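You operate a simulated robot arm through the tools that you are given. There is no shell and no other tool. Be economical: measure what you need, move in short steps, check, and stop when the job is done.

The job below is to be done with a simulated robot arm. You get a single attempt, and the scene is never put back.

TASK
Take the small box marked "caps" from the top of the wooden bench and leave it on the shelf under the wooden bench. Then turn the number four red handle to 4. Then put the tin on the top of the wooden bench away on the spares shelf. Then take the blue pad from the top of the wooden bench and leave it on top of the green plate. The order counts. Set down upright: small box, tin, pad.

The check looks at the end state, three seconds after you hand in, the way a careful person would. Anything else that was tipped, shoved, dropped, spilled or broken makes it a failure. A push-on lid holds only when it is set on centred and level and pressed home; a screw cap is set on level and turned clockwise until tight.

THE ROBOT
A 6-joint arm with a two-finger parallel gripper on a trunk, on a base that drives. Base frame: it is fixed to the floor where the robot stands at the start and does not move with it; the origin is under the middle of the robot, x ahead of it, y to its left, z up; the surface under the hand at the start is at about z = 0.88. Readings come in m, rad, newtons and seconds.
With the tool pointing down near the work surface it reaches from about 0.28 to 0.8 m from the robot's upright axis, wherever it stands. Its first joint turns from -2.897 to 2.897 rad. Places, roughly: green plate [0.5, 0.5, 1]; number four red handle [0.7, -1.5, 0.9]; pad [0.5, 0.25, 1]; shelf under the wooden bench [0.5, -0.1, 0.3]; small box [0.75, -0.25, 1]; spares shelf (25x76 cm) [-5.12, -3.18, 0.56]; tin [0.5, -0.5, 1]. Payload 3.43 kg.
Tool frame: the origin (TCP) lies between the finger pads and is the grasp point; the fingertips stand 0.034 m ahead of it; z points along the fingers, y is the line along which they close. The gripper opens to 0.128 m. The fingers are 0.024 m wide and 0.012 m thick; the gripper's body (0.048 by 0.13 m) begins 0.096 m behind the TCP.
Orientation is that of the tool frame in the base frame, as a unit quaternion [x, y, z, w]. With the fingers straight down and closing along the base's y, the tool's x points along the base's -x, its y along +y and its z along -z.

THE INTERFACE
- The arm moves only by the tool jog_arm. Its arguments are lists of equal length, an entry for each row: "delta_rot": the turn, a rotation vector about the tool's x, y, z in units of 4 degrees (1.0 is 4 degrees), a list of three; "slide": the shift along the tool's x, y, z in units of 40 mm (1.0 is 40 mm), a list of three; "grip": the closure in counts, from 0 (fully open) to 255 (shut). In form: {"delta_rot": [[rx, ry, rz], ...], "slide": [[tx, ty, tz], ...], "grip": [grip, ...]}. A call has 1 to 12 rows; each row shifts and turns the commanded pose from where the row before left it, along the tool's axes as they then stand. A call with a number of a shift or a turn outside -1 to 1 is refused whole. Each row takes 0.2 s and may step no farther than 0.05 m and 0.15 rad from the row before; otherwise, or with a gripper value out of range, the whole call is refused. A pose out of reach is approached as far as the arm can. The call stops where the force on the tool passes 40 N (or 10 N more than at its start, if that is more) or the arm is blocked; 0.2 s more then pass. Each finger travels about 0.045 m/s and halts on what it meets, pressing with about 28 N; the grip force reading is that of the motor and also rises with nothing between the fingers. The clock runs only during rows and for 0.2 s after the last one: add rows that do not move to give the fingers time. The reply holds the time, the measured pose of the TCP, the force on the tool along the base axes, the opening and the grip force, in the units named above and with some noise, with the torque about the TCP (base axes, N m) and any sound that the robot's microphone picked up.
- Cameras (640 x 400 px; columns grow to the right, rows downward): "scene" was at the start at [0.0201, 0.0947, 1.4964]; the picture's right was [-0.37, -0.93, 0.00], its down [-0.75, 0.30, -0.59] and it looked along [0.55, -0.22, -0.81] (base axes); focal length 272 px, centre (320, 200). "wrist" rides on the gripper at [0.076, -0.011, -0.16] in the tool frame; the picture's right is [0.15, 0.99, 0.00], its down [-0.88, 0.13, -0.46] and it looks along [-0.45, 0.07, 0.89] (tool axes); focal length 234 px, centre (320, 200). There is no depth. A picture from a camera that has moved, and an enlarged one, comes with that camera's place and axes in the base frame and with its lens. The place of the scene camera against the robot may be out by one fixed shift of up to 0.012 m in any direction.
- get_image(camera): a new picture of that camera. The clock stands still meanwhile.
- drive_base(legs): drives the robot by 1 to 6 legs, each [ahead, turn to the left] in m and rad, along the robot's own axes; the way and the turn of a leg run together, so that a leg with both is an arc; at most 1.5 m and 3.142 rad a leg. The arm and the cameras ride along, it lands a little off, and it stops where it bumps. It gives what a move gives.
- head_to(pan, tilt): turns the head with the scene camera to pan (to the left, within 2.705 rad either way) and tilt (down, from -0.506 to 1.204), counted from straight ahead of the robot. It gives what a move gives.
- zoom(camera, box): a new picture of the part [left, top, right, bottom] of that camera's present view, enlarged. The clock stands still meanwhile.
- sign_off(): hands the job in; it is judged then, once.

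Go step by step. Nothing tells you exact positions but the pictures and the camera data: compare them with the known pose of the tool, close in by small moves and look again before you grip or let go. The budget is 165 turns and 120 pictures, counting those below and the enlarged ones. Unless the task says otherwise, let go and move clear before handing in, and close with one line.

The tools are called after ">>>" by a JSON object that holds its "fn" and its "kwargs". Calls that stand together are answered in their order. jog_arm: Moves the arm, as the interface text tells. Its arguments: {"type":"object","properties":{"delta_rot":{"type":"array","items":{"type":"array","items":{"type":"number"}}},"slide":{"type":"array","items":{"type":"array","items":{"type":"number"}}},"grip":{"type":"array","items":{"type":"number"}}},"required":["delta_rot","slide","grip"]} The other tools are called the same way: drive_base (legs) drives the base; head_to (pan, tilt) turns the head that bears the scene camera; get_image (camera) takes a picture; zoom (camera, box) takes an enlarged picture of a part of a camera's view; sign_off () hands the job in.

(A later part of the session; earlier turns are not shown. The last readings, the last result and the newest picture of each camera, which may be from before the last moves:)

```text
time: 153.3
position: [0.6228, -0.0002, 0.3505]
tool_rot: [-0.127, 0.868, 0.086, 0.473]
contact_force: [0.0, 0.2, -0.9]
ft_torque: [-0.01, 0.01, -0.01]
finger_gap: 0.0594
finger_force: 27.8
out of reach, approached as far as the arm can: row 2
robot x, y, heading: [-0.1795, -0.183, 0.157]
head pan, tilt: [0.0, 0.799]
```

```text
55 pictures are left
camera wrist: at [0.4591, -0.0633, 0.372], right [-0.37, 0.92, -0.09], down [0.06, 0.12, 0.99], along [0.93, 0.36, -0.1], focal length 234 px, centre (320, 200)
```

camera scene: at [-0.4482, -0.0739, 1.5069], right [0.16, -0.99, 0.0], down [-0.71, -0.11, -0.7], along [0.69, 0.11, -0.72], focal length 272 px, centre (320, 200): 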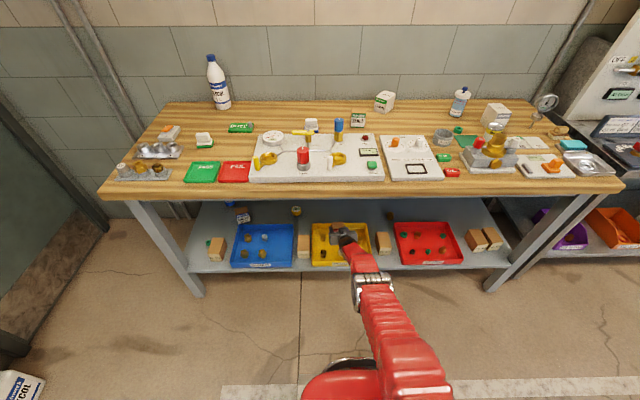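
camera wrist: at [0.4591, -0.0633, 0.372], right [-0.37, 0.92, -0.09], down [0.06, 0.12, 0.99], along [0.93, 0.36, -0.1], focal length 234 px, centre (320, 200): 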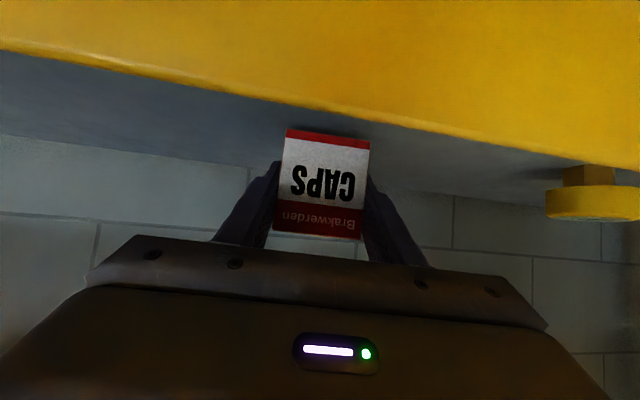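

>>> {"fn": "jog_arm", "kwargs": {"delta_rot": [[0, 0, 0], [0, 0, 0], [0, 0, 0]], "slide": [[0.15, 0, -0.02], [0.15, 0, -0.02], [0, 0, 0]], "grip": [255, 255, 255]}}

>>> {"fn": "zoom", "kwargs": {"camera": "wrist", "box": [220, 90, 420, 250]}}

```text
time: 154.1
position: [0.6199, -0.0044, 0.3476]
tool_rot: [-0.126, 0.868, 0.085, 0.473]
contact_force: [0.7, -0.3, -1.4]
ft_torque: [-0.01, 0.0, -0.02]
finger_gap: 0.0596
finger_force: 27.5
out of reach, approached as far as the arm can: row 2
robot x, y, heading: [-0.1792, -0.1826, 0.159]
head pan, tilt: [0.0, 0.799]
```

```text
2.50 times, centred on (320, 170) of wrist
camera zoom: at [0.4557, -0.0663, 0.3688], right [-0.37, 0.92, -0.09], down [0.06, 0.12, 0.99], along [0.93, 0.36, -0.1], focal length 585 px, centre (320, 275)
```

zoom: 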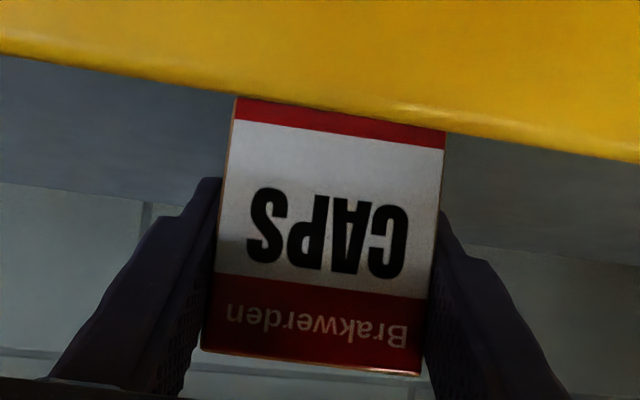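

>>> {"fn": "jog_arm", "kwargs": {"delta_rot": [[0, 0, 0], [0, 0, 0], [0, 0, 0]], "slide": [[0.25, 0, -0.08], [0.15, 0, -0.05], [0, 0, 0]], "grip": [255, 255, 255]}}

>>> {"fn": "zoom", "kwargs": {"camera": "wrist", "box": [220, 90, 420, 250]}}

```text
time: 154.9
position: [0.6203, -0.0035, 0.3468]
tool_rot: [-0.125, 0.868, 0.085, 0.473]
contact_force: [0.5, 1.1, 0.1]
ft_torque: [-0.02, -0.01, 0.0]
finger_gap: 0.0593
finger_force: 28.2
out of reach, approached as far as the arm can: row 1, 2
robot x, y, heading: [-0.1803, -0.1788, 0.157]
head pan, tilt: [0.0, 0.799]
```

```text
2.50 times, centred on (320, 170) of wrist
camera zoom: at [0.4557, -0.0663, 0.3689], right [-0.37, 0.92, -0.09], down [0.06, 0.12, 0.99], along [0.93, 0.36, -0.1], focal length 585 px, centre (320, 275)
```

zoom: 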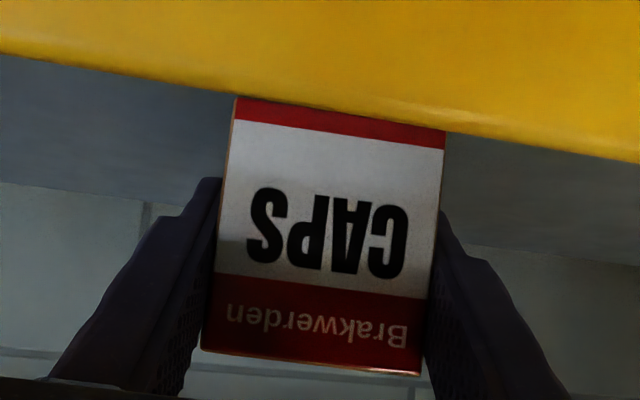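

>>> {"fn": "jog_arm", "kwargs": {"delta_rot": [[0, 0.4, 0], [0, 0.4, 0], [0, 0, 0]], "slide": [[0.25, 0, 0], [0.25, 0, 0], [0, 0, 0]], "grip": [255, 255, 255]}}

```text
time: 155.7
position: [0.6105, -0.0062, 0.3372]
tool_rot: [-0.126, 0.879, 0.08, 0.453]
contact_force: [8.9, 2.6, 23.5]
ft_torque: [-0.57, -0.61, 0.22]
finger_gap: 0.0599
finger_force: 27.9
robot x, y, heading: [-0.1778, -0.1808, 0.159]
head pan, tilt: [0.0, 0.799]
```

The box's far bottom edge is on the shelf. I'll ease up slightly and release.

>>> {"fn": "jog_arm", "kwargs": {"delta_rot": [[0, -0.3, 0], [0, 0, 0]], "slide": [[-0.03, 0, 0], [0, 0, 0]], "grip": [255, 255]}}

>>> {"fn": "jog_arm", "kwargs": {"delta_rot": [[0, 0, 0], [0, 0, 0], [0, 0, 0], [0, 0, 0], [0, 0, 0]], "slide": [[0, 0, 0], [0, 0, 0], [0, 0, 0], [0, 0, 0], [0, 0, 0]], "grip": [110, 90, 90, 90, 90]}}

>>> {"fn": "get_image", "kwargs": {"camera": "wrist"}}

```text
time: 156.3
position: [0.6089, -0.0075, 0.3365]
tool_rot: [-0.126, 0.875, 0.082, 0.46]
contact_force: [4.9, 4.9, 25.7]
ft_torque: [-0.66, 0.09, 0.09]
finger_gap: 0.0598
finger_force: 28.2
out of reach, approached as far as the arm can: row 1
robot x, y, heading: [-0.1802, -0.183, 0.156]
head pan, tilt: [0.0, 0.799]
```

```text
time: 157.5
position: [0.6084, -0.0078, 0.3353]
tool_rot: [-0.126, 0.876, 0.081, 0.458]
contact_force: [-0.4, 0.0, 0.5]
ft_torque: [-0.02, 0.0, 0.0]
finger_gap: 0.0829
finger_force: 0.1
robot x, y, heading: [-0.1812, -0.1847, 0.154]
head pan, tilt: [0.0, 0.799]
```

```text
52 pictures are left
camera wrist: at [0.4451, -0.07, 0.362], right [-0.37, 0.92, -0.09], down [0.09, 0.13, 0.99], along [0.92, 0.36, -0.13], focal length 234 px, centre (320, 200)
```

wrist: 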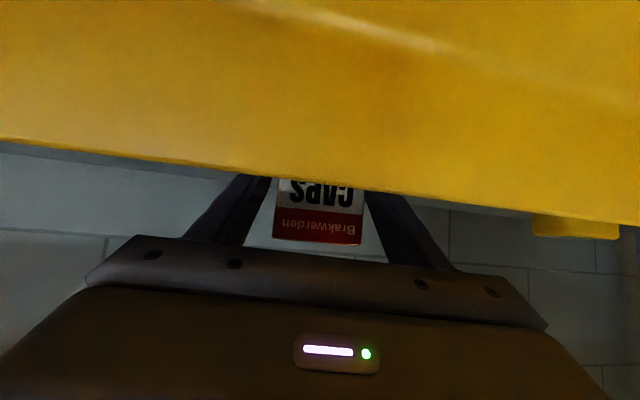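

Released. I'll open a bit more, rise about 4 cm, and back straight out.

>>> {"fn": "jog_arm", "kwargs": {"delta_rot": [[0, 0, 0], [0, 0, 0], [0, 0, 0], [0, 0, 0]], "slide": [[0, 0, 0], [-0.5, 0, -0.32], [-0.6, 0, -0.38], [0, 0, 0]], "grip": [50, 50, 50, 50]}}

>>> {"fn": "get_image", "kwargs": {"camera": "wrist"}}

```text
time: 158.2
position: [0.5846, -0.0124, 0.3306]
tool_rot: [-0.133, 0.876, 0.085, 0.455]
contact_force: [-53.8, -19.7, 65.6]
ft_torque: [-3.55, -0.8, -3.14]
finger_gap: 0.1031
finger_force: 0.0
out of reach, approached as far as the arm can: row 2, 3
robot x, y, heading: [-0.1793, -0.184, 0.159]
head pan, tilt: [0.0, 0.799]
stopped in row 3: the force on the tool passed its limit at 106 N (the readings are from after the stop); the commanded pose is now the measured one
```

```text
51 pictures are left
camera wrist: at [0.4223, -0.0774, 0.3592], right [-0.39, 0.92, -0.09], down [0.09, 0.14, 0.99], along [0.92, 0.38, -0.14], focal length 234 px, centre (320, 200)
```

wrist: 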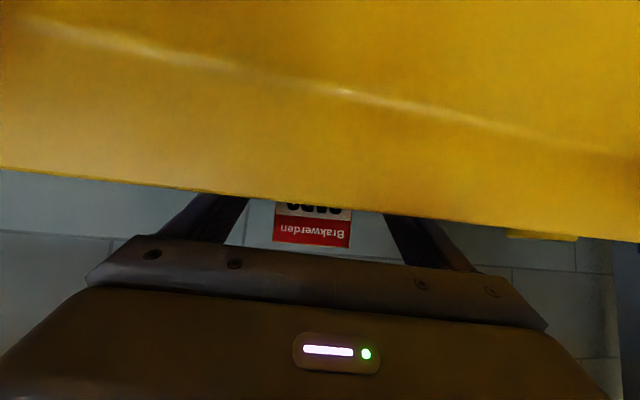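

The hand is pressing on something, with the solver near singular. I'll move along tool −x (up and slightly forward), the direction that tracked well before.

>>> {"fn": "jog_arm", "kwargs": {"delta_rot": [[0, 0, 0], [0, 0, 0]], "slide": [[-0.5, 0, 0.1], [0, 0, 0]], "grip": [50, 50]}}

>>> {"fn": "get_image", "kwargs": {"camera": "wrist"}}

```text
time: 158.4
position: [0.5839, -0.0122, 0.3311]
tool_rot: [-0.132, 0.876, 0.086, 0.456]
contact_force: [-30.0, -10.8, 42.0]
ft_torque: [-2.24, -0.61, -1.93]
finger_gap: 0.1027
finger_force: 0.0
robot x, y, heading: [-0.1808, -0.1832, 0.156]
head pan, tilt: [0.0, 0.799]
stopped in row 1: the force on the tool passed its limit at 130 N (the readings are from after the stop); the commanded pose is now the measured one
```

```text
50 pictures are left
camera wrist: at [0.4227, -0.0774, 0.3588], right [-0.39, 0.92, -0.09], down [0.09, 0.14, 0.99], along [0.92, 0.38, -0.13], focal length 234 px, centre (320, 200)
```

wrist: 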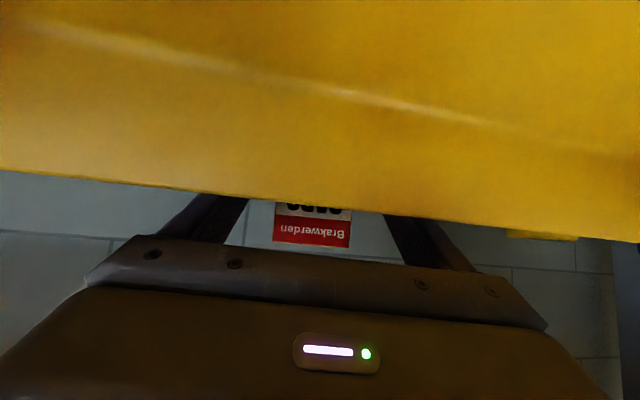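

The right fingertip is pressing on the shelf. I'll tip the fingertips up slightly and lift gently.

>>> {"fn": "jog_arm", "kwargs": {"delta_rot": [[0, -0.4, 0], [0, -0.4, 0], [0, 0, 0]], "slide": [[-0.08, 0, -0.05], [-0.08, 0, -0.05], [0, 0, 0]], "grip": [50, 50, 50]}}

```text
time: 159.2
position: [0.583, -0.0107, 0.3337]
tool_rot: [-0.134, 0.864, 0.094, 0.477]
contact_force: [-0.4, -0.5, 0.0]
ft_torque: [0.01, -0.02, 0.0]
finger_gap: 0.1027
finger_force: 0.1
robot x, y, heading: [-0.1834, -0.1822, 0.156]
head pan, tilt: [0.0, 0.799]
```

>>> {"fn": "jog_arm", "kwargs": {"delta_rot": [[0, 0, 0], [0, 0, 0], [0, 0, 0]], "slide": [[-0.2, 0, -0.12], [-0.2, 0, -0.12], [0, 0, 0]], "grip": [50, 50, 50]}}

>>> {"fn": "get_image", "kwargs": {"camera": "wrist"}}

>>> {"fn": "get_image", "kwargs": {"camera": "scene"}}

```text
time: 160.0
position: [0.5704, -0.0166, 0.343]
tool_rot: [-0.134, 0.868, 0.094, 0.468]
contact_force: [0.6, 0.9, 1.3]
ft_torque: [-0.05, 0.13, 0.04]
finger_gap: 0.1028
finger_force: 0.0
out of reach, approached as far as the arm can: row 2
robot x, y, heading: [-0.1797, -0.1845, 0.161]
head pan, tilt: [0.0, 0.799]
```

```text
49 pictures are left
camera wrist: at [0.4085, -0.0835, 0.3648], right [-0.39, 0.91, -0.08], down [0.06, 0.12, 0.99], along [0.92, 0.39, -0.1], focal length 234 px, centre (320, 200)
```

wrist: 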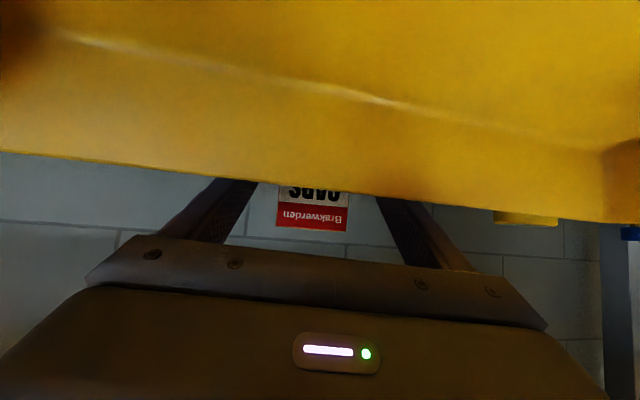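

```text
48 pictures are left
camera scene: at [-0.2012, -0.0332, 1.5078], right [0.16, -0.99, 0.0], down [-0.7, -0.11, -0.71], along [0.7, 0.11, -0.71], focal length 272 px, centre (320, 200)
```

scene: 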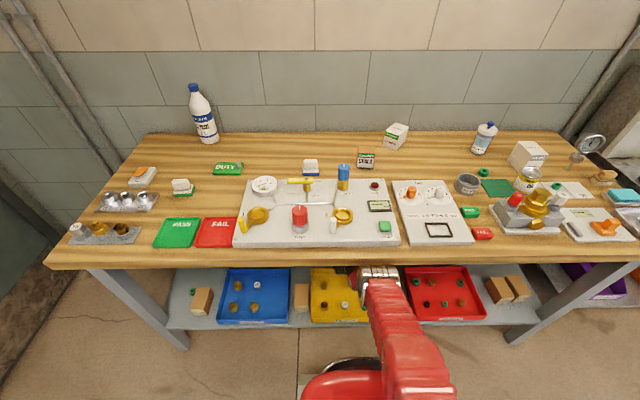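

>>> {"fn": "jog_arm", "kwargs": {"delta_rot": [[0, 0, 0], [0, 0, 0], [0, 0, 0], [0, 0, 0]], "slide": [[-0.25, 0, -0.15], [-0.25, 0, -0.15], [-0.25, 0, -0.15], [0, 0, 0]], "grip": [50, 50, 50, 50]}}

>>> {"fn": "get_image", "kwargs": {"camera": "wrist"}}

```text
time: 160.6
position: [0.5592, -0.0227, 0.3325]
tool_rot: [-0.128, 0.873, 0.097, 0.46]
contact_force: [-161.8, -52.1, 196.2]
ft_torque: [-9.46, -1.94, -8.42]
finger_gap: 0.0962
finger_force: 0.0
out of reach, approached as far as the arm can: row 2
robot x, y, heading: [-0.1821, -0.1802, 0.157]
head pan, tilt: [0.0, 0.799]
stopped in row 2: the force on the tool passed its limit at 61 N (the readings are from after the stop); the commanded pose is now the measured one
```

```text
47 pictures are left
camera wrist: at [0.3979, -0.0884, 0.3567], right [-0.39, 0.92, -0.07], down [0.08, 0.11, 0.99], along [0.92, 0.38, -0.12], focal length 234 px, centre (320, 200)
```

wrist: 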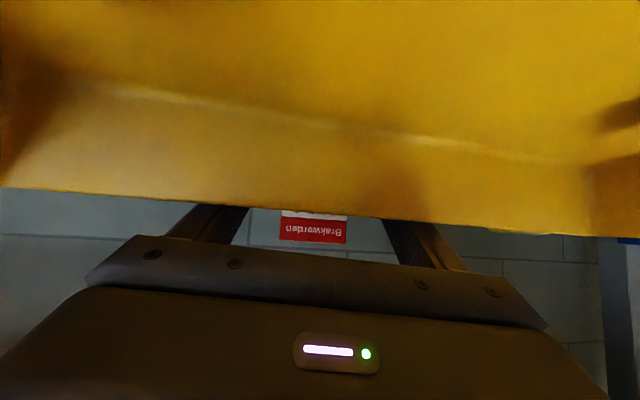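

Raising the whole arm seems to push the elbow into the apron. Instead I'll pivot only the wrist, tipping the fingers up about the wrist joint.

>>> {"fn": "jog_arm", "kwargs": {"delta_rot": [[0, -0.4, 0], [0, -0.4, 0], [0, -0.4, 0], [0, -0.4, 0], [0, 0, 0]], "slide": [[-0.17, 0, 0], [-0.17, 0, 0], [-0.17, 0, 0], [-0.17, 0, 0], [0, 0, 0]], "grip": [50, 50, 50, 50, 50]}}

```text
time: 161.8
position: [0.5588, -0.0157, 0.3316]
tool_rot: [-0.126, 0.854, 0.111, 0.493]
contact_force: [31.7, 11.8, 23.4]
ft_torque: [0.83, 2.17, -2.39]
finger_gap: 0.1044
finger_force: 1.5
robot x, y, heading: [-0.1818, -0.1822, 0.161]
head pan, tilt: [0.0, 0.799]
```

>>> {"fn": "zoom", "kwargs": {"camera": "scene", "box": [220, 220, 500, 400]}}

>>> {"fn": "get_image", "kwargs": {"camera": "wrist"}}

```text
2.22 times, centred on (360, 310) of scene
camera zoom: at [-0.1853, -0.0323, 1.507], right [0.16, -0.99, 0.0], down [-0.7, -0.11, -0.7], along [0.69, 0.11, -0.71], focal length 605 px, centre (231, -44)
```

zoom: 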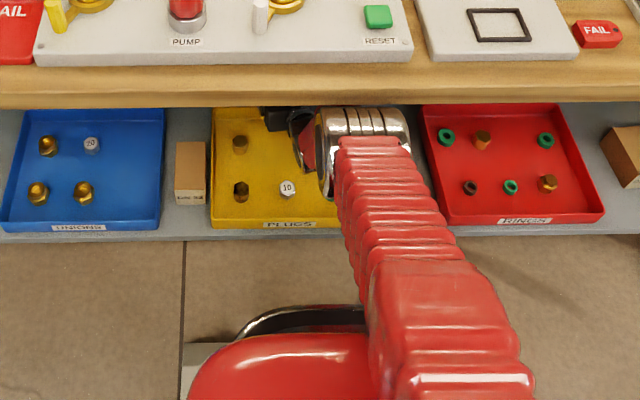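

```text
45 pictures are left
camera wrist: at [0.3961, -0.0838, 0.3424], right [-0.39, 0.92, -0.06], down [0.01, 0.07, 1.0], along [0.92, 0.39, -0.04], focal length 234 px, centre (320, 200)
```

wrist: 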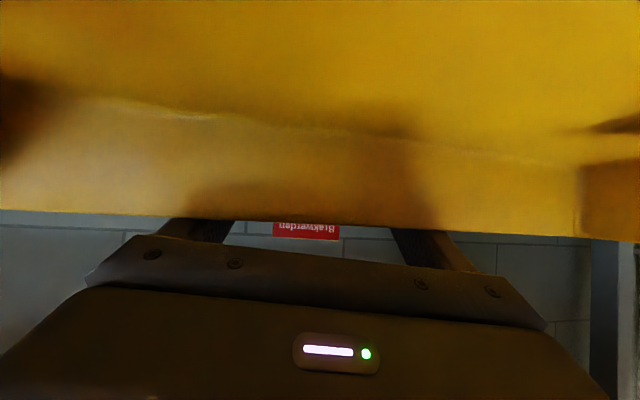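

The elbow sits right at the apron. Extending the arm forward straightens it and lowers the elbow, so I'll do that gently.

>>> {"fn": "jog_arm", "kwargs": {"delta_rot": [[0, 0, 0], [0, 0, 0], [0, 0, 0], [0, 0, 0]], "slide": [[-0.2, 0, 0.24], [-0.2, 0, 0.24], [-0.2, 0, 0.24], [0, 0, 0]], "grip": [50, 50, 50, 50]}}

```text
time: 162.1
position: [0.5638, -0.0177, 0.3306]
tool_rot: [-0.127, 0.855, 0.106, 0.491]
contact_force: [-30.4, -8.9, 60.0]
ft_torque: [-2.69, -1.43, -1.95]
finger_gap: 0.0996
finger_force: 0.1
robot x, y, heading: [-0.1797, -0.1819, 0.161]
head pan, tilt: [0.0, 0.799]
stopped in row 1: the force on the tool passed its limit at 178 N (the readings are from after the stop); the commanded pose is now the measured one
```

>>> {"fn": "jog_arm", "kwargs": {"delta_rot": [[0, -0.3, 0], [0, -0.3, 0], [0, -0.3, 0], [0, 0, 0]], "slide": [[-0.25, 0, 0], [-0.25, 0, 0], [-0.25, 0, 0], [0, 0, 0]], "grip": [50, 50, 50, 50]}}

```text
time: 163.1
position: [0.5614, -0.0146, 0.3408]
tool_rot: [-0.128, 0.846, 0.114, 0.505]
contact_force: [-0.1, 0.5, 0.0]
ft_torque: [-0.06, 0.05, 0.04]
finger_gap: 0.1031
finger_force: 0.0
robot x, y, heading: [-0.1827, -0.1798, 0.163]
head pan, tilt: [0.0, 0.799]
```

That works. I'll continue the same pivot.

>>> {"fn": "jog_arm", "kwargs": {"delta_rot": [[0, -0.35, 0], [0, -0.35, 0], [0, -0.35, 0], [0, 0, 0]], "slide": [[-0.25, 0, 0], [-0.25, 0, 0], [-0.25, 0, 0], [0, 0, 0]], "grip": [50, 50, 50, 50]}}

>>> {"fn": "get_image", "kwargs": {"camera": "wrist"}}

```text
time: 164.3
position: [0.566, -0.0158, 0.3436]
tool_rot: [-0.125, 0.835, 0.121, 0.522]
contact_force: [0.0, 0.0, 0.7]
ft_torque: [0.01, -0.01, 0.01]
finger_gap: 0.1033
finger_force: 0.1
out of reach, approached as far as the arm can: row 3
robot x, y, heading: [-0.1801, -0.1839, 0.164]
head pan, tilt: [0.0, 0.799]
stopped in row 4: the arm was blocked; the commanded pose is now the measured one
```

```text
44 pictures are left
camera wrist: at [0.4043, -0.0839, 0.3418], right [-0.39, 0.92, -0.06], down [-0.05, 0.04, 1.0], along [0.92, 0.4, 0.03], focal length 234 px, centre (320, 200)
```

wrist: 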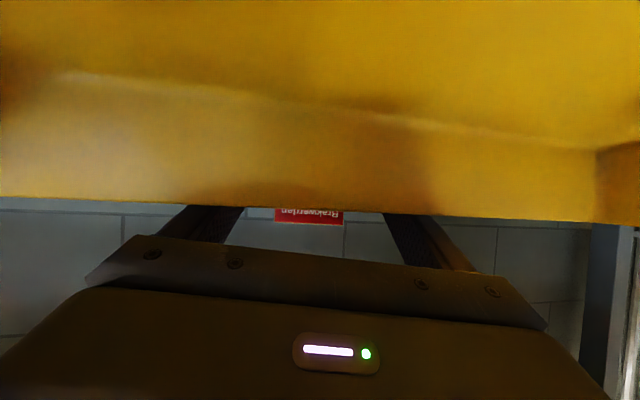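

Tool is free; now I'll back the base by a small amount to free the elbow, then lift.

>>> {"fn": "drive_base", "kwargs": {"legs": [[-0.015, 0]]}}

>>> {"fn": "jog_arm", "kwargs": {"delta_rot": [[0, -0.2, 0], [0, -0.2, 0], [0, 0, 0]], "slide": [[-0.25, 0, 0.05], [-0.25, 0, 0.05], [0, 0, 0]], "grip": [50, 50, 50]}}

```text
time: 165.1
position: [0.5588, -0.016, 0.3512]
tool_rot: [-0.126, 0.832, 0.121, 0.527]
contact_force: [0.1, -0.1, 0.1]
ft_torque: [0.01, 0.01, 0.03]
finger_gap: 0.1029
finger_force: 0.1
robot x, y, heading: [-0.1957, -0.1823, 0.159]
head pan, tilt: [0.0, 0.799]
```

```text
time: 165.9
position: [0.5697, -0.0137, 0.3694]
tool_rot: [-0.124, 0.824, 0.123, 0.539]
contact_force: [-0.6, 0.6, -0.4]
ft_torque: [0.0, -0.03, -0.02]
finger_gap: 0.1029
finger_force: 0.0
robot x, y, heading: [-0.1957, -0.1858, 0.165]
head pan, tilt: [0.0, 0.799]
```

It tracks cleanly now. I'll repeat: a bit back, a bit up.

>>> {"fn": "drive_base", "kwargs": {"legs": [[-0.03, 0]]}}

>>> {"fn": "jog_arm", "kwargs": {"delta_rot": [[0, 0, 0], [0, 0, 0], [0, 0, 0]], "slide": [[-0.25, 0, 0.05], [-0.25, 0, 0.05], [0, 0, 0]], "grip": [50, 50, 50]}}

>>> {"fn": "get_image", "kwargs": {"camera": "wrist"}}

```text
time: 166.8
position: [0.5414, -0.0182, 0.3681]
tool_rot: [-0.124, 0.825, 0.122, 0.538]
contact_force: [0.0, 0.1, -0.7]
ft_torque: [0.03, 0.0, 0.01]
finger_gap: 0.103
finger_force: 0.1
robot x, y, heading: [-0.2266, -0.1872, 0.168]
head pan, tilt: [0.0, 0.799]
```

```text
time: 167.6
position: [0.5526, -0.0151, 0.3863]
tool_rot: [-0.124, 0.824, 0.123, 0.538]
contact_force: [-0.1, -0.2, -0.4]
ft_torque: [0.02, -0.02, 0.0]
finger_gap: 0.1027
finger_force: 0.0
robot x, y, heading: [-0.227, -0.1889, 0.162]
head pan, tilt: [0.0, 0.799]
```

```text
43 pictures are left
camera wrist: at [0.3901, -0.0836, 0.3776], right [-0.39, 0.92, -0.07], down [-0.09, 0.03, 1.0], along [0.92, 0.39, 0.07], focal length 234 px, centre (320, 200)
```

wrist: 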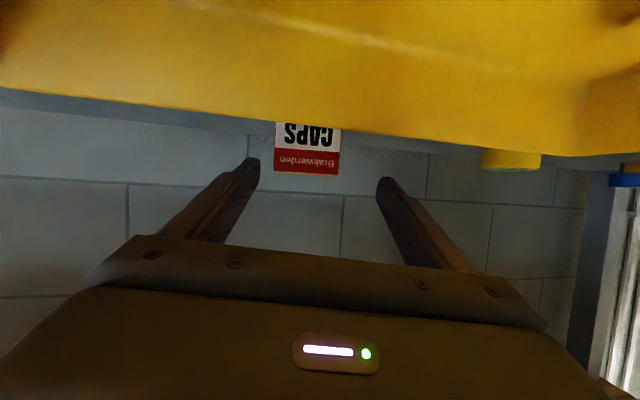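

The box stands upright on the shelf behind the tray. I'll rise a touch more and back out completely.

>>> {"fn": "drive_base", "kwargs": {"legs": [[-0.03, 0]]}}

>>> {"fn": "jog_arm", "kwargs": {"delta_rot": [[0, 0, 0], [0, 0, 0], [0, 0, 0]], "slide": [[-0.25, 0, 0.05], [-0.25, 0, 0.05], [0, 0, 0]], "grip": [50, 50, 50]}}

>>> {"fn": "drive_base", "kwargs": {"legs": [[-0.7, 0]]}}

>>> {"fn": "zoom", "kwargs": {"camera": "scene", "box": [160, 100, 480, 300]}}

```text
time: 168.4
position: [0.5222, -0.0193, 0.3854]
tool_rot: [-0.124, 0.825, 0.123, 0.537]
contact_force: [-1.0, 0.3, 0.3]
ft_torque: [-0.01, 0.02, 0.03]
finger_gap: 0.1027
finger_force: 0.0
robot x, y, heading: [-0.2572, -0.1904, 0.166]
head pan, tilt: [0.0, 0.799]
```

```text
time: 169.2
position: [0.5337, -0.0181, 0.4026]
tool_rot: [-0.124, 0.825, 0.122, 0.538]
contact_force: [-0.1, 0.6, 0.6]
ft_torque: [-0.01, 0.01, 0.03]
finger_gap: 0.1031
finger_force: 0.1
robot x, y, heading: [-0.2547, -0.1949, 0.158]
head pan, tilt: [0.0, 0.799]
```

```text
time: 174.1
position: [-0.1547, -0.129, 0.4024]
tool_rot: [-0.125, 0.825, 0.123, 0.537]
contact_force: [0.0, 0.0, 0.1]
ft_torque: [0.04, 0.04, 0.0]
finger_gap: 0.1029
finger_force: 0.0
robot x, y, heading: [-0.9453, -0.307, 0.165]
head pan, tilt: [0.0, 0.799]
```

```text
2.00 times, centred on (320, 200) of scene
camera zoom: at [-0.9423, -0.1568, 1.5069], right [0.16, -0.99, 0.0], down [-0.71, -0.12, -0.7], along [0.69, 0.11, -0.72], focal length 544 px, centre (320, 200)
```

zoom: 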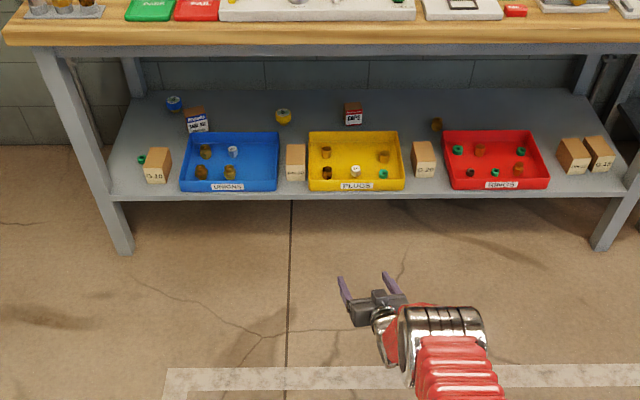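

Step one is done: caps stands on the shelf and everything else is in place. Now I'll raise the arm and bring the hand back to pointing down for the red handles.

>>> {"fn": "jog_arm", "kwargs": {"delta_rot": [[0, 0, 0], [0, 0, 0], [0, 0, 0], [0, 0, 0], [0, 0, 0], [0, 0, 0], [0, 0, 0], [0, 0, 0], [0, 0, 0], [0, 0, 0], [0, 0, 0], [0, 0, 0]], "slide": [[-0.9, 0, -0.42], [-0.9, 0, -0.42], [-0.9, 0, -0.42], [-0.9, 0, -0.42], [-0.9, 0, -0.42], [-0.9, 0, -0.42], [-0.9, 0, -0.42], [-0.9, 0, -0.42], [-0.9, 0, -0.42], [-0.7, 0, -0.6], [-0.7, 0, -0.6], [-0.7, 0, -0.6]], "grip": [0, 0, 0, 0, 0, 0, 0, 0, 0, 0, 0, 0]}}

>>> {"fn": "jog_arm", "kwargs": {"delta_rot": [[0, 1, 0], [0, 1, 0], [0, 1, 0], [0, 1, 0], [0, 1, 0], [0, 1, 0], [0, 1, 0], [0, 1, 0], [0, 1, 0], [0, 1, 0], [0, 1, 0], [0, 1, 0]], "slide": [[0, 0, -0.8], [0, 0, -0.8], [0, 0, -0.8], [0, 0, -0.8], [0, 0, -0.8], [0, 0, -0.5], [0, 0, 0], [0, 0, 0], [0, 0, 0], [0, 0, 0], [0, 0, 0], [0, 0, 0]], "grip": [0, 0, 0, 0, 0, 0, 0, 0, 0, 0, 0, 0]}}

```text
time: 176.7
position: [-0.1868, -0.1748, 0.864]
tool_rot: [-0.125, 0.825, 0.123, 0.537]
contact_force: [0.1, 0.1, -0.1]
ft_torque: [0.02, 0.0, -0.03]
finger_gap: 0.128
finger_force: 0.1
robot x, y, heading: [-0.9458, -0.3072, 0.161]
head pan, tilt: [0.0, 0.799]
```

```text
time: 179.3
position: [-0.3284, -0.2327, 0.9604]
tool_rot: [-0.164, 0.972, 0.063, 0.156]
contact_force: [0.5, 0.4, 0.3]
ft_torque: [-0.01, 0.0, -0.04]
finger_gap: 0.1282
finger_force: 0.1
robot x, y, heading: [-0.9482, -0.3065, 0.161]
head pan, tilt: [0.0, 0.799]
```

>>> {"fn": "jog_arm", "kwargs": {"delta_rot": [[0, 1, 0], [0, 1, 0], [0, 1, 0], [0, 1, 0], [0, 0.7, 0], [0, 0, 0]], "slide": [[0, 0, -1], [0, 0, -1], [0, 0, -1], [0, 0, -1], [0, 0, -0.5], [0, 0, 0]], "grip": [0, 0, 0, 0, 0, 0]}}

>>> {"fn": "drive_base", "kwargs": {"legs": [[0, -1.24], [0.75, 0], [0.735, 0], [0, 1.24]]}}

>>> {"fn": "head_to", "kwargs": {"pan": 0.15, "tilt": 0.65}}

>>> {"fn": "get_image", "kwargs": {"camera": "scene"}}

```text
time: 180.7
position: [-0.3588, -0.2567, 1.1358]
tool_rot: [-0.172, 0.985, 0.034, -0.005]
contact_force: [-0.4, -0.1, -0.9]
ft_torque: [-0.02, 0.0, -0.02]
finger_gap: 0.1282
finger_force: 0.0
robot x, y, heading: [-0.9427, -0.3069, 0.163]
head pan, tilt: [0.0, 0.799]
```

```text
time: 199.7
position: [0.3335, -1.5854, 1.1357]
tool_rot: [-0.166, 0.985, 0.034, -0.004]
contact_force: [-0.3, 0.3, 0.3]
ft_torque: [0.07, -0.01, 0.01]
finger_gap: 0.128
finger_force: 0.0
robot x, y, heading: [-0.2465, -1.6876, 0.15]
head pan, tilt: [0.0, 0.799]
```

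```text
time: 200.4
position: [0.3319, -1.5873, 1.1355]
tool_rot: [-0.167, 0.985, 0.034, -0.004]
contact_force: [0.5, -0.1, 0.1]
ft_torque: [0.01, -0.02, -0.06]
finger_gap: 0.128
finger_force: 0.0
robot x, y, heading: [-0.2438, -1.6899, 0.149]
head pan, tilt: [0.15, 0.649]
```

```text
41 pictures are left
camera scene: at [-0.2364, -1.5243, 1.5195], right [0.3, -0.96, 0.0], down [-0.58, -0.18, -0.8], along [0.76, 0.24, -0.61], focal length 272 px, centre (320, 200)
```

scene: 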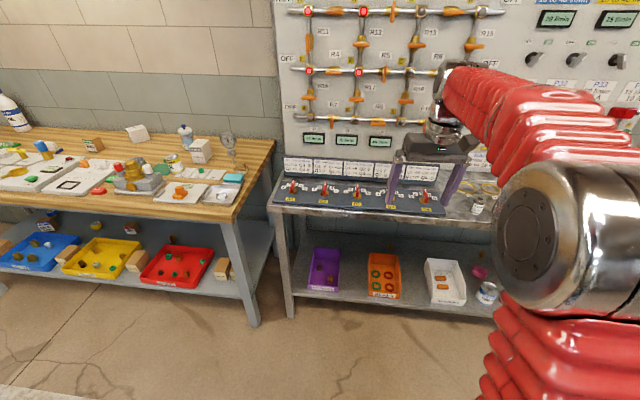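

>>> {"fn": "zoom", "kwargs": {"camera": "scene", "box": [260, 140, 460, 240]}}

```text
3.20 times, centred on (360, 190) of scene
camera zoom: at [-0.2364, -1.5243, 1.5195], right [0.3, -0.96, 0.0], down [-0.58, -0.18, -0.8], along [0.76, 0.24, -0.61], focal length 871 px, centre (192, 232)
```

zoom: 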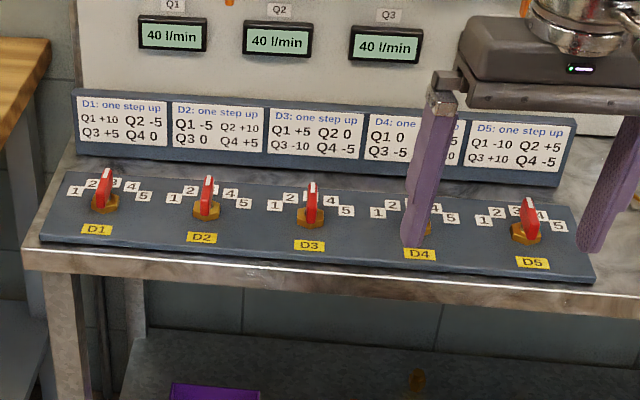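

The number four handle is D4, currently hidden by my finger. I'll drive ahead and look from above with the wrist camera.

>>> {"fn": "drive_base", "kwargs": {"legs": [[0.3, 0]]}}

>>> {"fn": "get_image", "kwargs": {"camera": "wrist"}}

```text
time: 202.9
position: [0.6296, -1.5418, 1.1361]
tool_rot: [-0.165, 0.986, 0.034, -0.003]
contact_force: [0.8, -0.2, 0.2]
ft_torque: [-0.02, 0.02, 0.0]
finger_gap: 0.1278
finger_force: 0.1
robot x, y, heading: [0.0529, -1.6413, 0.145]
head pan, tilt: [0.15, 0.649]
```

```text
39 pictures are left
camera wrist: at [0.5656, -1.5869, 1.2942], right [-0.46, 0.88, 0.07], down [0.8, 0.38, 0.47], along [0.39, 0.27, -0.88], focal length 234 px, centre (320, 200)
```

wrist: 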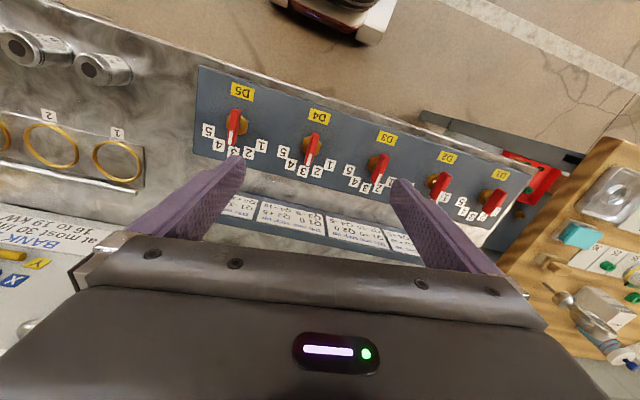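

>>> {"fn": "jog_arm", "kwargs": {"delta_rot": [[0.97, 0.07, 0], [0, 0, 0]], "slide": [[0, 0, 0], [0, 0, 0]], "grip": [0, 0]}}

>>> {"fn": "zoom", "kwargs": {"camera": "wrist", "box": [230, 90, 430, 215]}}

```text
time: 203.5
position: [0.6312, -1.542, 1.1372]
tool_rot: [-0.166, 0.986, -0.001, -0.001]
contact_force: [-0.3, -0.2, 0.3]
ft_torque: [0.03, 0.01, -0.01]
finger_gap: 0.1279
finger_force: 0.0
robot x, y, heading: [0.0526, -1.6437, 0.147]
head pan, tilt: [0.15, 0.649]
```

```text
3.20 times, centred on (330, 152) of wrist
camera zoom: at [0.5628, -1.5763, 1.2961], right [-0.46, 0.89, 0.0], down [0.79, 0.41, 0.45], along [0.4, 0.21, -0.89], focal length 749 px, centre (288, 352)
```

zoom: 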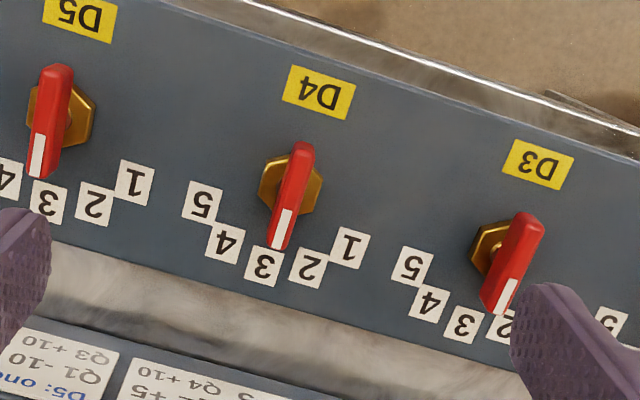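

D4 points at 3 (about 10° yaw) and 4 is one 30° step clockwise. The pivot is near (0.656, −1.525), handle top near 0.91. I'll align above it with the gripper half open.

>>> {"fn": "jog_arm", "kwargs": {"delta_rot": [[0, 0, 1], [0, 0, 1], [0, 0, 0], [0, 0, 0], [0, 0, 0], [0, 0, 0], [0, 0, 0]], "slide": [[0, 0, 0], [0, 0, 0], [-0.69, 0.3, 0], [0, 0, 1], [0, 0, 1], [0, 0, 1], [0, 0, 0.7]], "grip": [130, 130, 130, 130, 130, 130, 130]}}

>>> {"fn": "get_image", "kwargs": {"camera": "wrist"}}

```text
time: 205.1
position: [0.6538, -1.5237, 0.9879]
tool_rot: [-0.097, 0.995, -0.001, -0.001]
contact_force: [0.4, 0.0, 0.1]
ft_torque: [0.02, 0.0, 0.0]
finger_gap: 0.0627
finger_force: 0.0
robot x, y, heading: [0.0525, -1.64, 0.148]
head pan, tilt: [0.15, 0.649]
```

```text
37 pictures are left
camera wrist: at [0.5831, -1.5494, 1.147], right [-0.33, 0.94, 0.0], down [0.84, 0.3, 0.45], along [0.43, 0.15, -0.89], focal length 234 px, centre (320, 200)
```

wrist: 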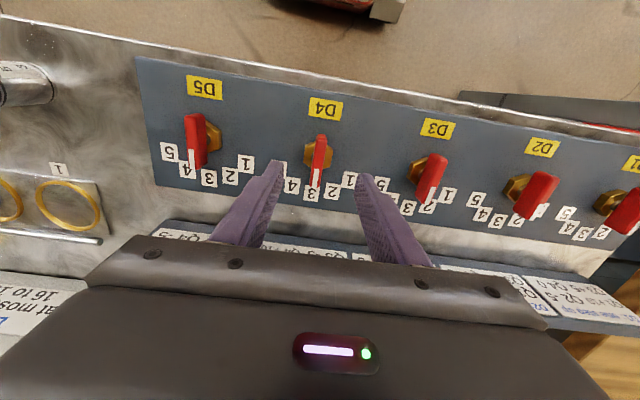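

Aligned. I'll descend to straddle the blade.

>>> {"fn": "jog_arm", "kwargs": {"delta_rot": [[0, 0, 0], [0, 0, 0], [0, 0, 0]], "slide": [[0, 0, 0.9], [0, 0, 0.75], [0, 0, 0]], "grip": [130, 130, 130]}}

>>> {"fn": "zoom", "kwargs": {"camera": "wrist", "box": [220, 80, 420, 240]}}

```text
time: 205.9
position: [0.6555, -1.5258, 0.9228]
tool_rot: [-0.097, 0.995, 0.0, -0.001]
contact_force: [-0.2, 0.1, -0.2]
ft_torque: [0.0, 0.0, 0.02]
finger_gap: 0.0626
finger_force: 0.1
robot x, y, heading: [0.0514, -1.6445, 0.148]
head pan, tilt: [0.15, 0.649]
```

```text
2.50 times, centred on (320, 160) of wrist
camera zoom: at [0.5838, -1.5501, 1.0821], right [-0.33, 0.94, 0.0], down [0.84, 0.3, 0.45], along [0.43, 0.15, -0.89], focal length 585 px, centre (320, 300)
```

zoom: 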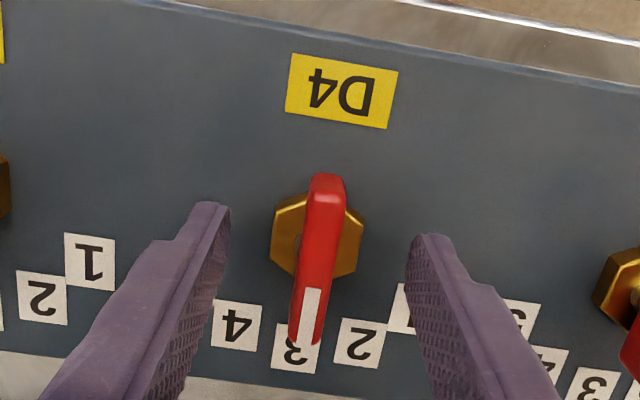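

>>> {"fn": "jog_arm", "kwargs": {"delta_rot": [[0, 0, 0], [0, 0, 0], [0, 0, 0], [0, 0, 0], [0, 0, 0], [0, 0, 0], [0, 0, 0]], "slide": [[0, 0, 0.12], [0, 0, 0], [0, 0, 0], [0, 0, 0], [0, 0, 0], [0, 0, 0], [0, 0, 0]], "grip": [130, 255, 255, 255, 255, 255, 255]}}

```text
time: 207.5
position: [0.6549, -1.5263, 0.9175]
tool_rot: [-0.096, 0.995, -0.001, -0.001]
contact_force: [3.5, -21.6, -0.1]
ft_torque: [-0.64, -0.18, -0.05]
finger_gap: 0.0157
finger_force: 44.9
robot x, y, heading: [0.0534, -1.6457, 0.149]
head pan, tilt: [0.15, 0.649]
```

>>> {"fn": "jog_arm", "kwargs": {"delta_rot": [[0, 0, 0], [0, 0, 1], [0, 0, 1], [0, 0, 1], [0, 0, 0]], "slide": [[0, -0.06, 0], [0, 0, 0], [0, 0, 0], [0, 0, 0], [0, 0, 0]], "grip": [255, 255, 255, 255, 255]}}

```text
time: 208.7
position: [0.6561, -1.5261, 0.918]
tool_rot: [0.008, 1.0, 0.001, 0.0]
contact_force: [5.5, 14.9, 3.0]
ft_torque: [0.5, 0.44, 0.01]
finger_gap: 0.0159
finger_force: 45.0
robot x, y, heading: [0.05, -1.6439, 0.153]
head pan, tilt: [0.15, 0.649]
```

>>> {"fn": "jog_arm", "kwargs": {"delta_rot": [[0, 0, 1], [0, 0, 1], [0, 0, 1], [0, 0, 1], [0, 0, 0.5], [0, 0, 0]], "slide": [[0, 0.04, 0], [0, 0, 0], [0, 0, 0], [0, 0, 0], [0, 0, 0], [0, 0, 0]], "grip": [255, 255, 255, 255, 255, 255]}}

>>> {"fn": "zoom", "kwargs": {"camera": "wrist", "box": [220, 80, 420, 240]}}

```text
time: 210.1
position: [0.6556, -1.525, 0.9181]
tool_rot: [0.164, 0.986, -0.001, -0.001]
contact_force: [5.5, 15.4, 9.1]
ft_torque: [0.25, -0.71, 0.06]
finger_gap: 0.0158
finger_force: 44.9
robot x, y, heading: [0.0544, -1.6439, 0.147]
head pan, tilt: [0.15, 0.649]
```

```text
2.50 times, centred on (320, 160) of wrist
camera zoom: at [0.5805, -1.5101, 1.0774], right [0.18, 0.98, 0.0], down [0.88, -0.16, 0.45], along [0.45, -0.08, -0.89], focal length 585 px, centre (320, 300)
```

zoom: 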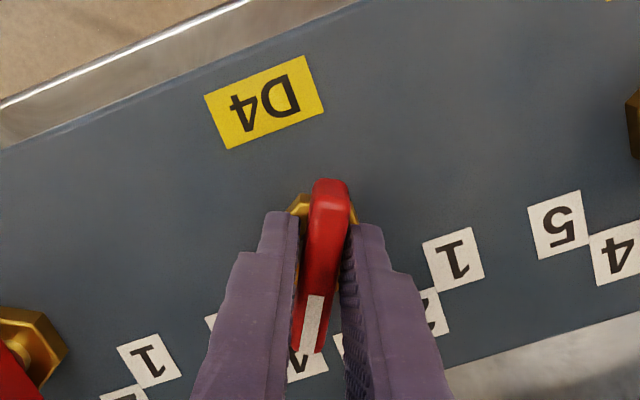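

The handle now points at 4. I'll release, rise and verify.

>>> {"fn": "jog_arm", "kwargs": {"delta_rot": [[0, 0, 0], [0, 0, 0], [0, 0, 0], [0, 0, 0], [0, 0, 0], [0, 0, 0], [0, 0, 0]], "slide": [[0, 0, 0], [0, 0, 0], [0, 0, 0], [0, 0, -0.6], [0, 0, -1], [0, 0, -1], [0, 0, -1]], "grip": [140, 140, 140, 140, 140, 140, 140]}}

>>> {"fn": "zoom", "kwargs": {"camera": "wrist", "box": [180, 60, 460, 235]}}

```text
time: 211.7
position: [0.6551, -1.5259, 1.0625]
tool_rot: [0.164, 0.986, 0.0, -0.002]
contact_force: [0.5, -0.4, -0.3]
ft_torque: [0.03, 0.01, 0.03]
finger_gap: 0.0576
finger_force: 0.0
robot x, y, heading: [0.0535, -1.6445, 0.148]
head pan, tilt: [0.15, 0.649]
```

```text
2.29 times, centred on (320, 148) of wrist
camera zoom: at [0.5808, -1.5107, 1.2216], right [0.18, 0.98, 0.0], down [0.88, -0.16, 0.45], along [0.45, -0.08, -0.89], focal length 535 px, centre (320, 320)
```

zoom: 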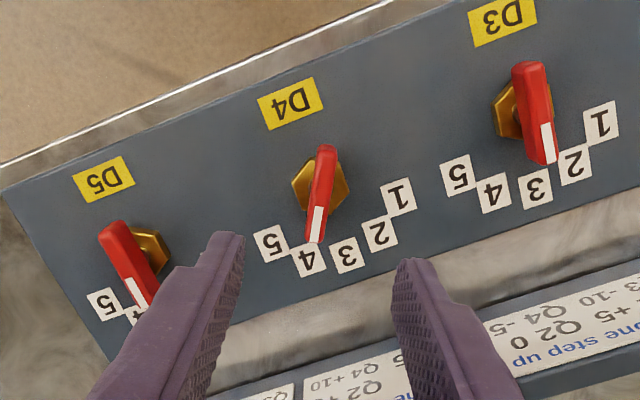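

D4 is on 4. Next is the tin: I'll raise and straighten the hand, then drive round to the wooden bench.

>>> {"fn": "jog_arm", "kwargs": {"delta_rot": [[0, 0, -1], [0, 0, -1], [0, 0, -1], [0, 0, -1], [0, 0, -1], [0, 0, -1], [0, 0, -1]], "slide": [[0, 0, -1], [0, 0, -1], [0, 0, -1], [0, 0, 0], [0, 0, 0], [0, 0, 0], [0, 0, 0]], "grip": [0, 0, 0, 0, 0, 0, 0]}}

>>> {"fn": "drive_base", "kwargs": {"legs": [[-0.5, 0], [0, 1.336], [0.92, 0], [0, -1.32]]}}

>>> {"fn": "drive_base", "kwargs": {"legs": [[0.3, 0]]}}

>>> {"fn": "get_image", "kwargs": {"camera": "wrist"}}

```text
time: 213.3
position: [0.6555, -1.5268, 1.1822]
tool_rot: [-0.079, 0.997, -0.001, -0.001]
contact_force: [0.7, -0.4, -0.1]
ft_torque: [0.02, 0.03, -0.01]
finger_gap: 0.128
finger_force: 0.1
robot x, y, heading: [0.0508, -1.6397, 0.158]
head pan, tilt: [0.15, 0.649]
```

```text
time: 232.4
position: [0.2321, -0.6669, 1.1811]
tool_rot: [-0.091, 0.996, 0.0, 0.0]
contact_force: [0.2, 0.6, 0.4]
ft_torque: [-0.02, -0.02, -0.02]
finger_gap: 0.128
finger_force: 0.1
robot x, y, heading: [-0.3727, -0.7588, 0.178]
head pan, tilt: [0.15, 0.649]
```

```text
time: 234.9
position: [0.528, -0.6142, 1.1835]
tool_rot: [-0.091, 0.996, 0.0, -0.001]
contact_force: [0.0, 0.2, -0.1]
ft_torque: [-0.05, -0.01, 0.02]
finger_gap: 0.1281
finger_force: 0.1
robot x, y, heading: [-0.0813, -0.7034, 0.178]
head pan, tilt: [0.15, 0.649]
```

```text
33 pictures are left
camera wrist: at [0.456, -0.6381, 1.3418], right [-0.32, 0.95, 0.0], down [0.84, 0.29, 0.45], along [0.43, 0.15, -0.89], focal length 234 px, centre (320, 200)
```

wrist: 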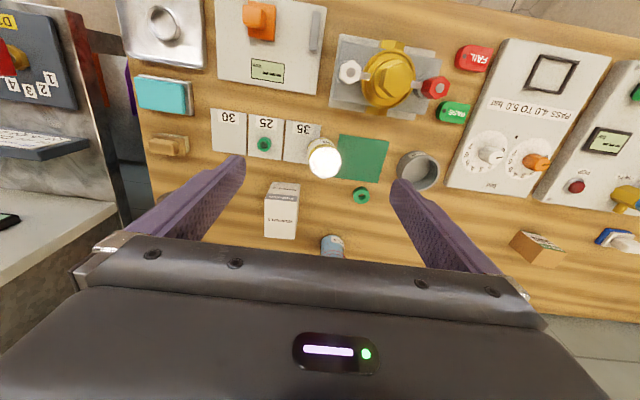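

>>> {"fn": "zoom", "kwargs": {"camera": "wrist", "box": [250, 90, 410, 215]}}

```text
3.20 times, centred on (330, 152) of wrist
camera zoom: at [0.456, -0.6381, 1.3418], right [-0.32, 0.95, 0.0], down [0.84, 0.29, 0.45], along [0.43, 0.15, -0.89], focal length 749 px, centre (288, 352)
```

zoom: 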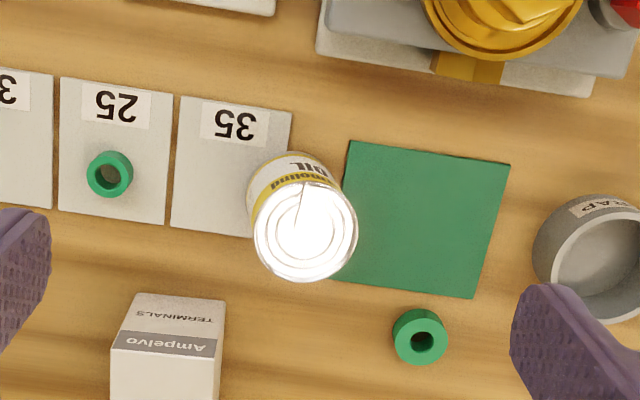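

The tin is about 57 mm wide and 68 mm tall, at (0.573, −0.590). Before picking it, I'll look across at the spares shelf to choose the grip.

>>> {"fn": "head_to", "kwargs": {"pan": -2.7, "tilt": 0.15}}

>>> {"fn": "get_image", "kwargs": {"camera": "scene"}}

```text
time: 237.4
position: [0.528, -0.6138, 1.1835]
tool_rot: [-0.09, 0.996, 0.0, -0.001]
contact_force: [-0.5, 0.0, 0.0]
ft_torque: [-0.04, -0.01, -0.01]
finger_gap: 0.1281
finger_force: 0.2
robot x, y, heading: [-0.0806, -0.7015, 0.178]
head pan, tilt: [-2.7, 0.15]
```

```text
31 pictures are left
camera scene: at [-0.2339, -0.6211, 1.5653], right [-0.58, 0.81, 0.0], down [0.12, 0.09, -0.99], along [-0.81, -0.57, -0.15], focal length 272 px, centre (320, 200)
```

scene: 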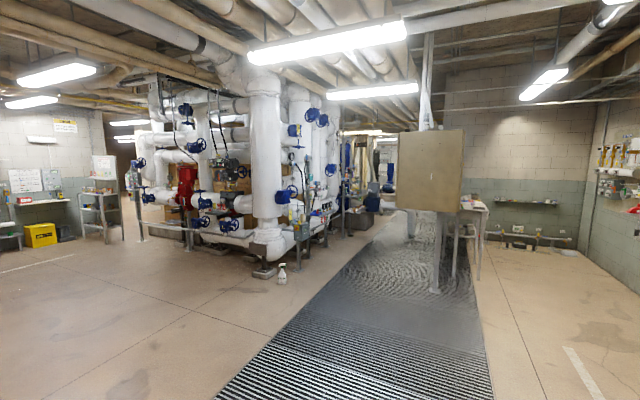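

>>> {"fn": "zoom", "kwargs": {"camera": "scene", "box": [300, 165, 420, 240]}}

```text
5.33 times, centred on (360, 202) of scene
camera zoom: at [-0.2339, -0.6211, 1.5653], right [-0.58, 0.81, 0.0], down [0.12, 0.09, -0.99], along [-0.81, -0.57, -0.15], focal length 1452 px, centre (107, 187)
```

zoom: 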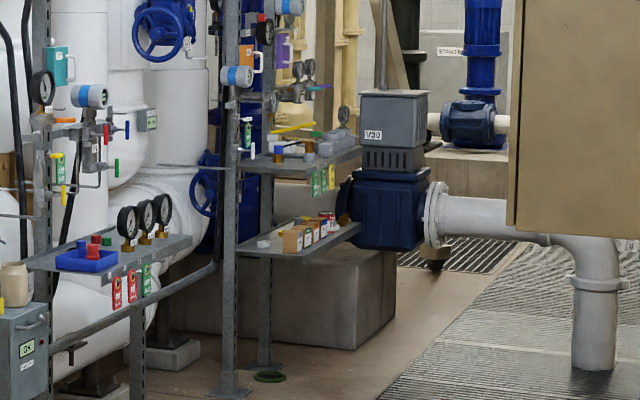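

The spares shelf is the lower one of a two-tier rack facing +y, so the tin will need a tilted grip. The tin's spot is cramped, so I'll first move it with a vertical grip to the open bench area where caps stood.

>>> {"fn": "jog_arm", "kwargs": {"delta_rot": [[0, 0, 0], [0, 0, 0], [0, 0, 0], [0, 0, 0], [0, 0, 0], [0, 0, 0], [0, 0, 0]], "slide": [[-0.61, 0.2, 0], [-0.61, 0.19, 0], [0, 0, 1], [0, 0, 1], [0, 0, 1], [0, 0, 1], [0, 0, 0.5]], "grip": [70, 70, 70, 70, 70, 70, 70]}}

>>> {"fn": "get_image", "kwargs": {"camera": "wrist"}}

```text
time: 239.0
position: [0.5723, -0.5915, 1.0015]
tool_rot: [-0.091, 0.996, 0.0, 0.0]
contact_force: [-0.7, 0.7, 0.1]
ft_torque: [0.01, -0.03, -0.01]
finger_gap: 0.0926
finger_force: 0.1
robot x, y, heading: [-0.0739, -0.704, 0.175]
head pan, tilt: [-2.7, 0.15]
```

```text
29 pictures are left
camera wrist: at [0.5005, -0.6144, 1.161], right [-0.32, 0.95, 0.0], down [0.84, 0.29, 0.45], along [0.43, 0.15, -0.89], focal length 234 px, centre (320, 200)
```

wrist: 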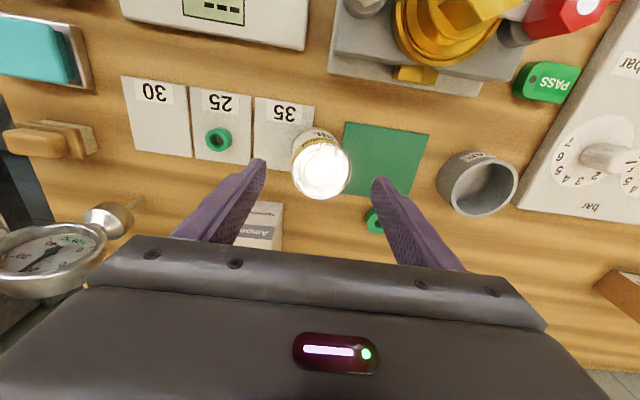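

>>> {"fn": "jog_arm", "kwargs": {"delta_rot": [[0, 0, 0], [0, 0, 0], [0, 0, 0], [0, 0, 0], [0, 0, 0], [0, 0, 0], [0, 0, 0]], "slide": [[0, 0.1, 1], [0, 0, 0.9], [0, 0, 0], [0, 0, 0], [0, 0, 0], [0, 0, 0], [0, 0, 0]], "grip": [70, 70, 70, 255, 255, 255, 255]}}

>>> {"fn": "jog_arm", "kwargs": {"delta_rot": [[0, 0, 0], [0, 0, 0], [0, 0, 0], [0, 0, 0], [0, 0, 0], [0, 0, 0]], "slide": [[0, 0, 0], [0, 0, -0.5], [0, 0, -1], [0, 0, -1], [0, 0, -1], [0, 0, -1]], "grip": [255, 255, 255, 255, 255, 255]}}

>>> {"fn": "get_image", "kwargs": {"camera": "wrist"}}

```text
time: 240.6
position: [0.573, -0.5913, 0.9254]
tool_rot: [-0.09, 0.996, -0.002, -0.001]
contact_force: [5.0, -36.2, -0.6]
ft_torque: [-1.52, -0.18, -0.11]
finger_gap: 0.0611
finger_force: 28.1
robot x, y, heading: [-0.0772, -0.7067, 0.172]
head pan, tilt: [-2.7, 0.15]
```

```text
time: 242.0
position: [0.5728, -0.585, 1.1074]
tool_rot: [-0.09, 0.996, 0.001, -0.002]
contact_force: [-0.7, -0.3, -1.6]
ft_torque: [0.0, -0.01, 0.01]
finger_gap: 0.0551
finger_force: 28.5
robot x, y, heading: [-0.0782, -0.7055, 0.179]
head pan, tilt: [-2.7, 0.15]
```

```text
28 pictures are left
camera wrist: at [0.5007, -0.6095, 1.2674], right [-0.32, 0.95, 0.0], down [0.84, 0.29, 0.45], along [0.43, 0.15, -0.89], focal length 234 px, centre (320, 200)
```

wrist: 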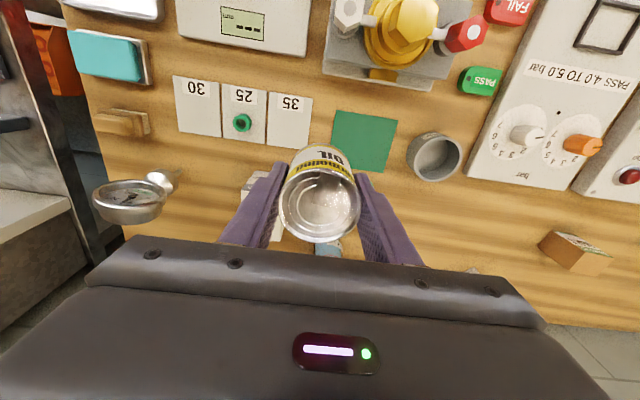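

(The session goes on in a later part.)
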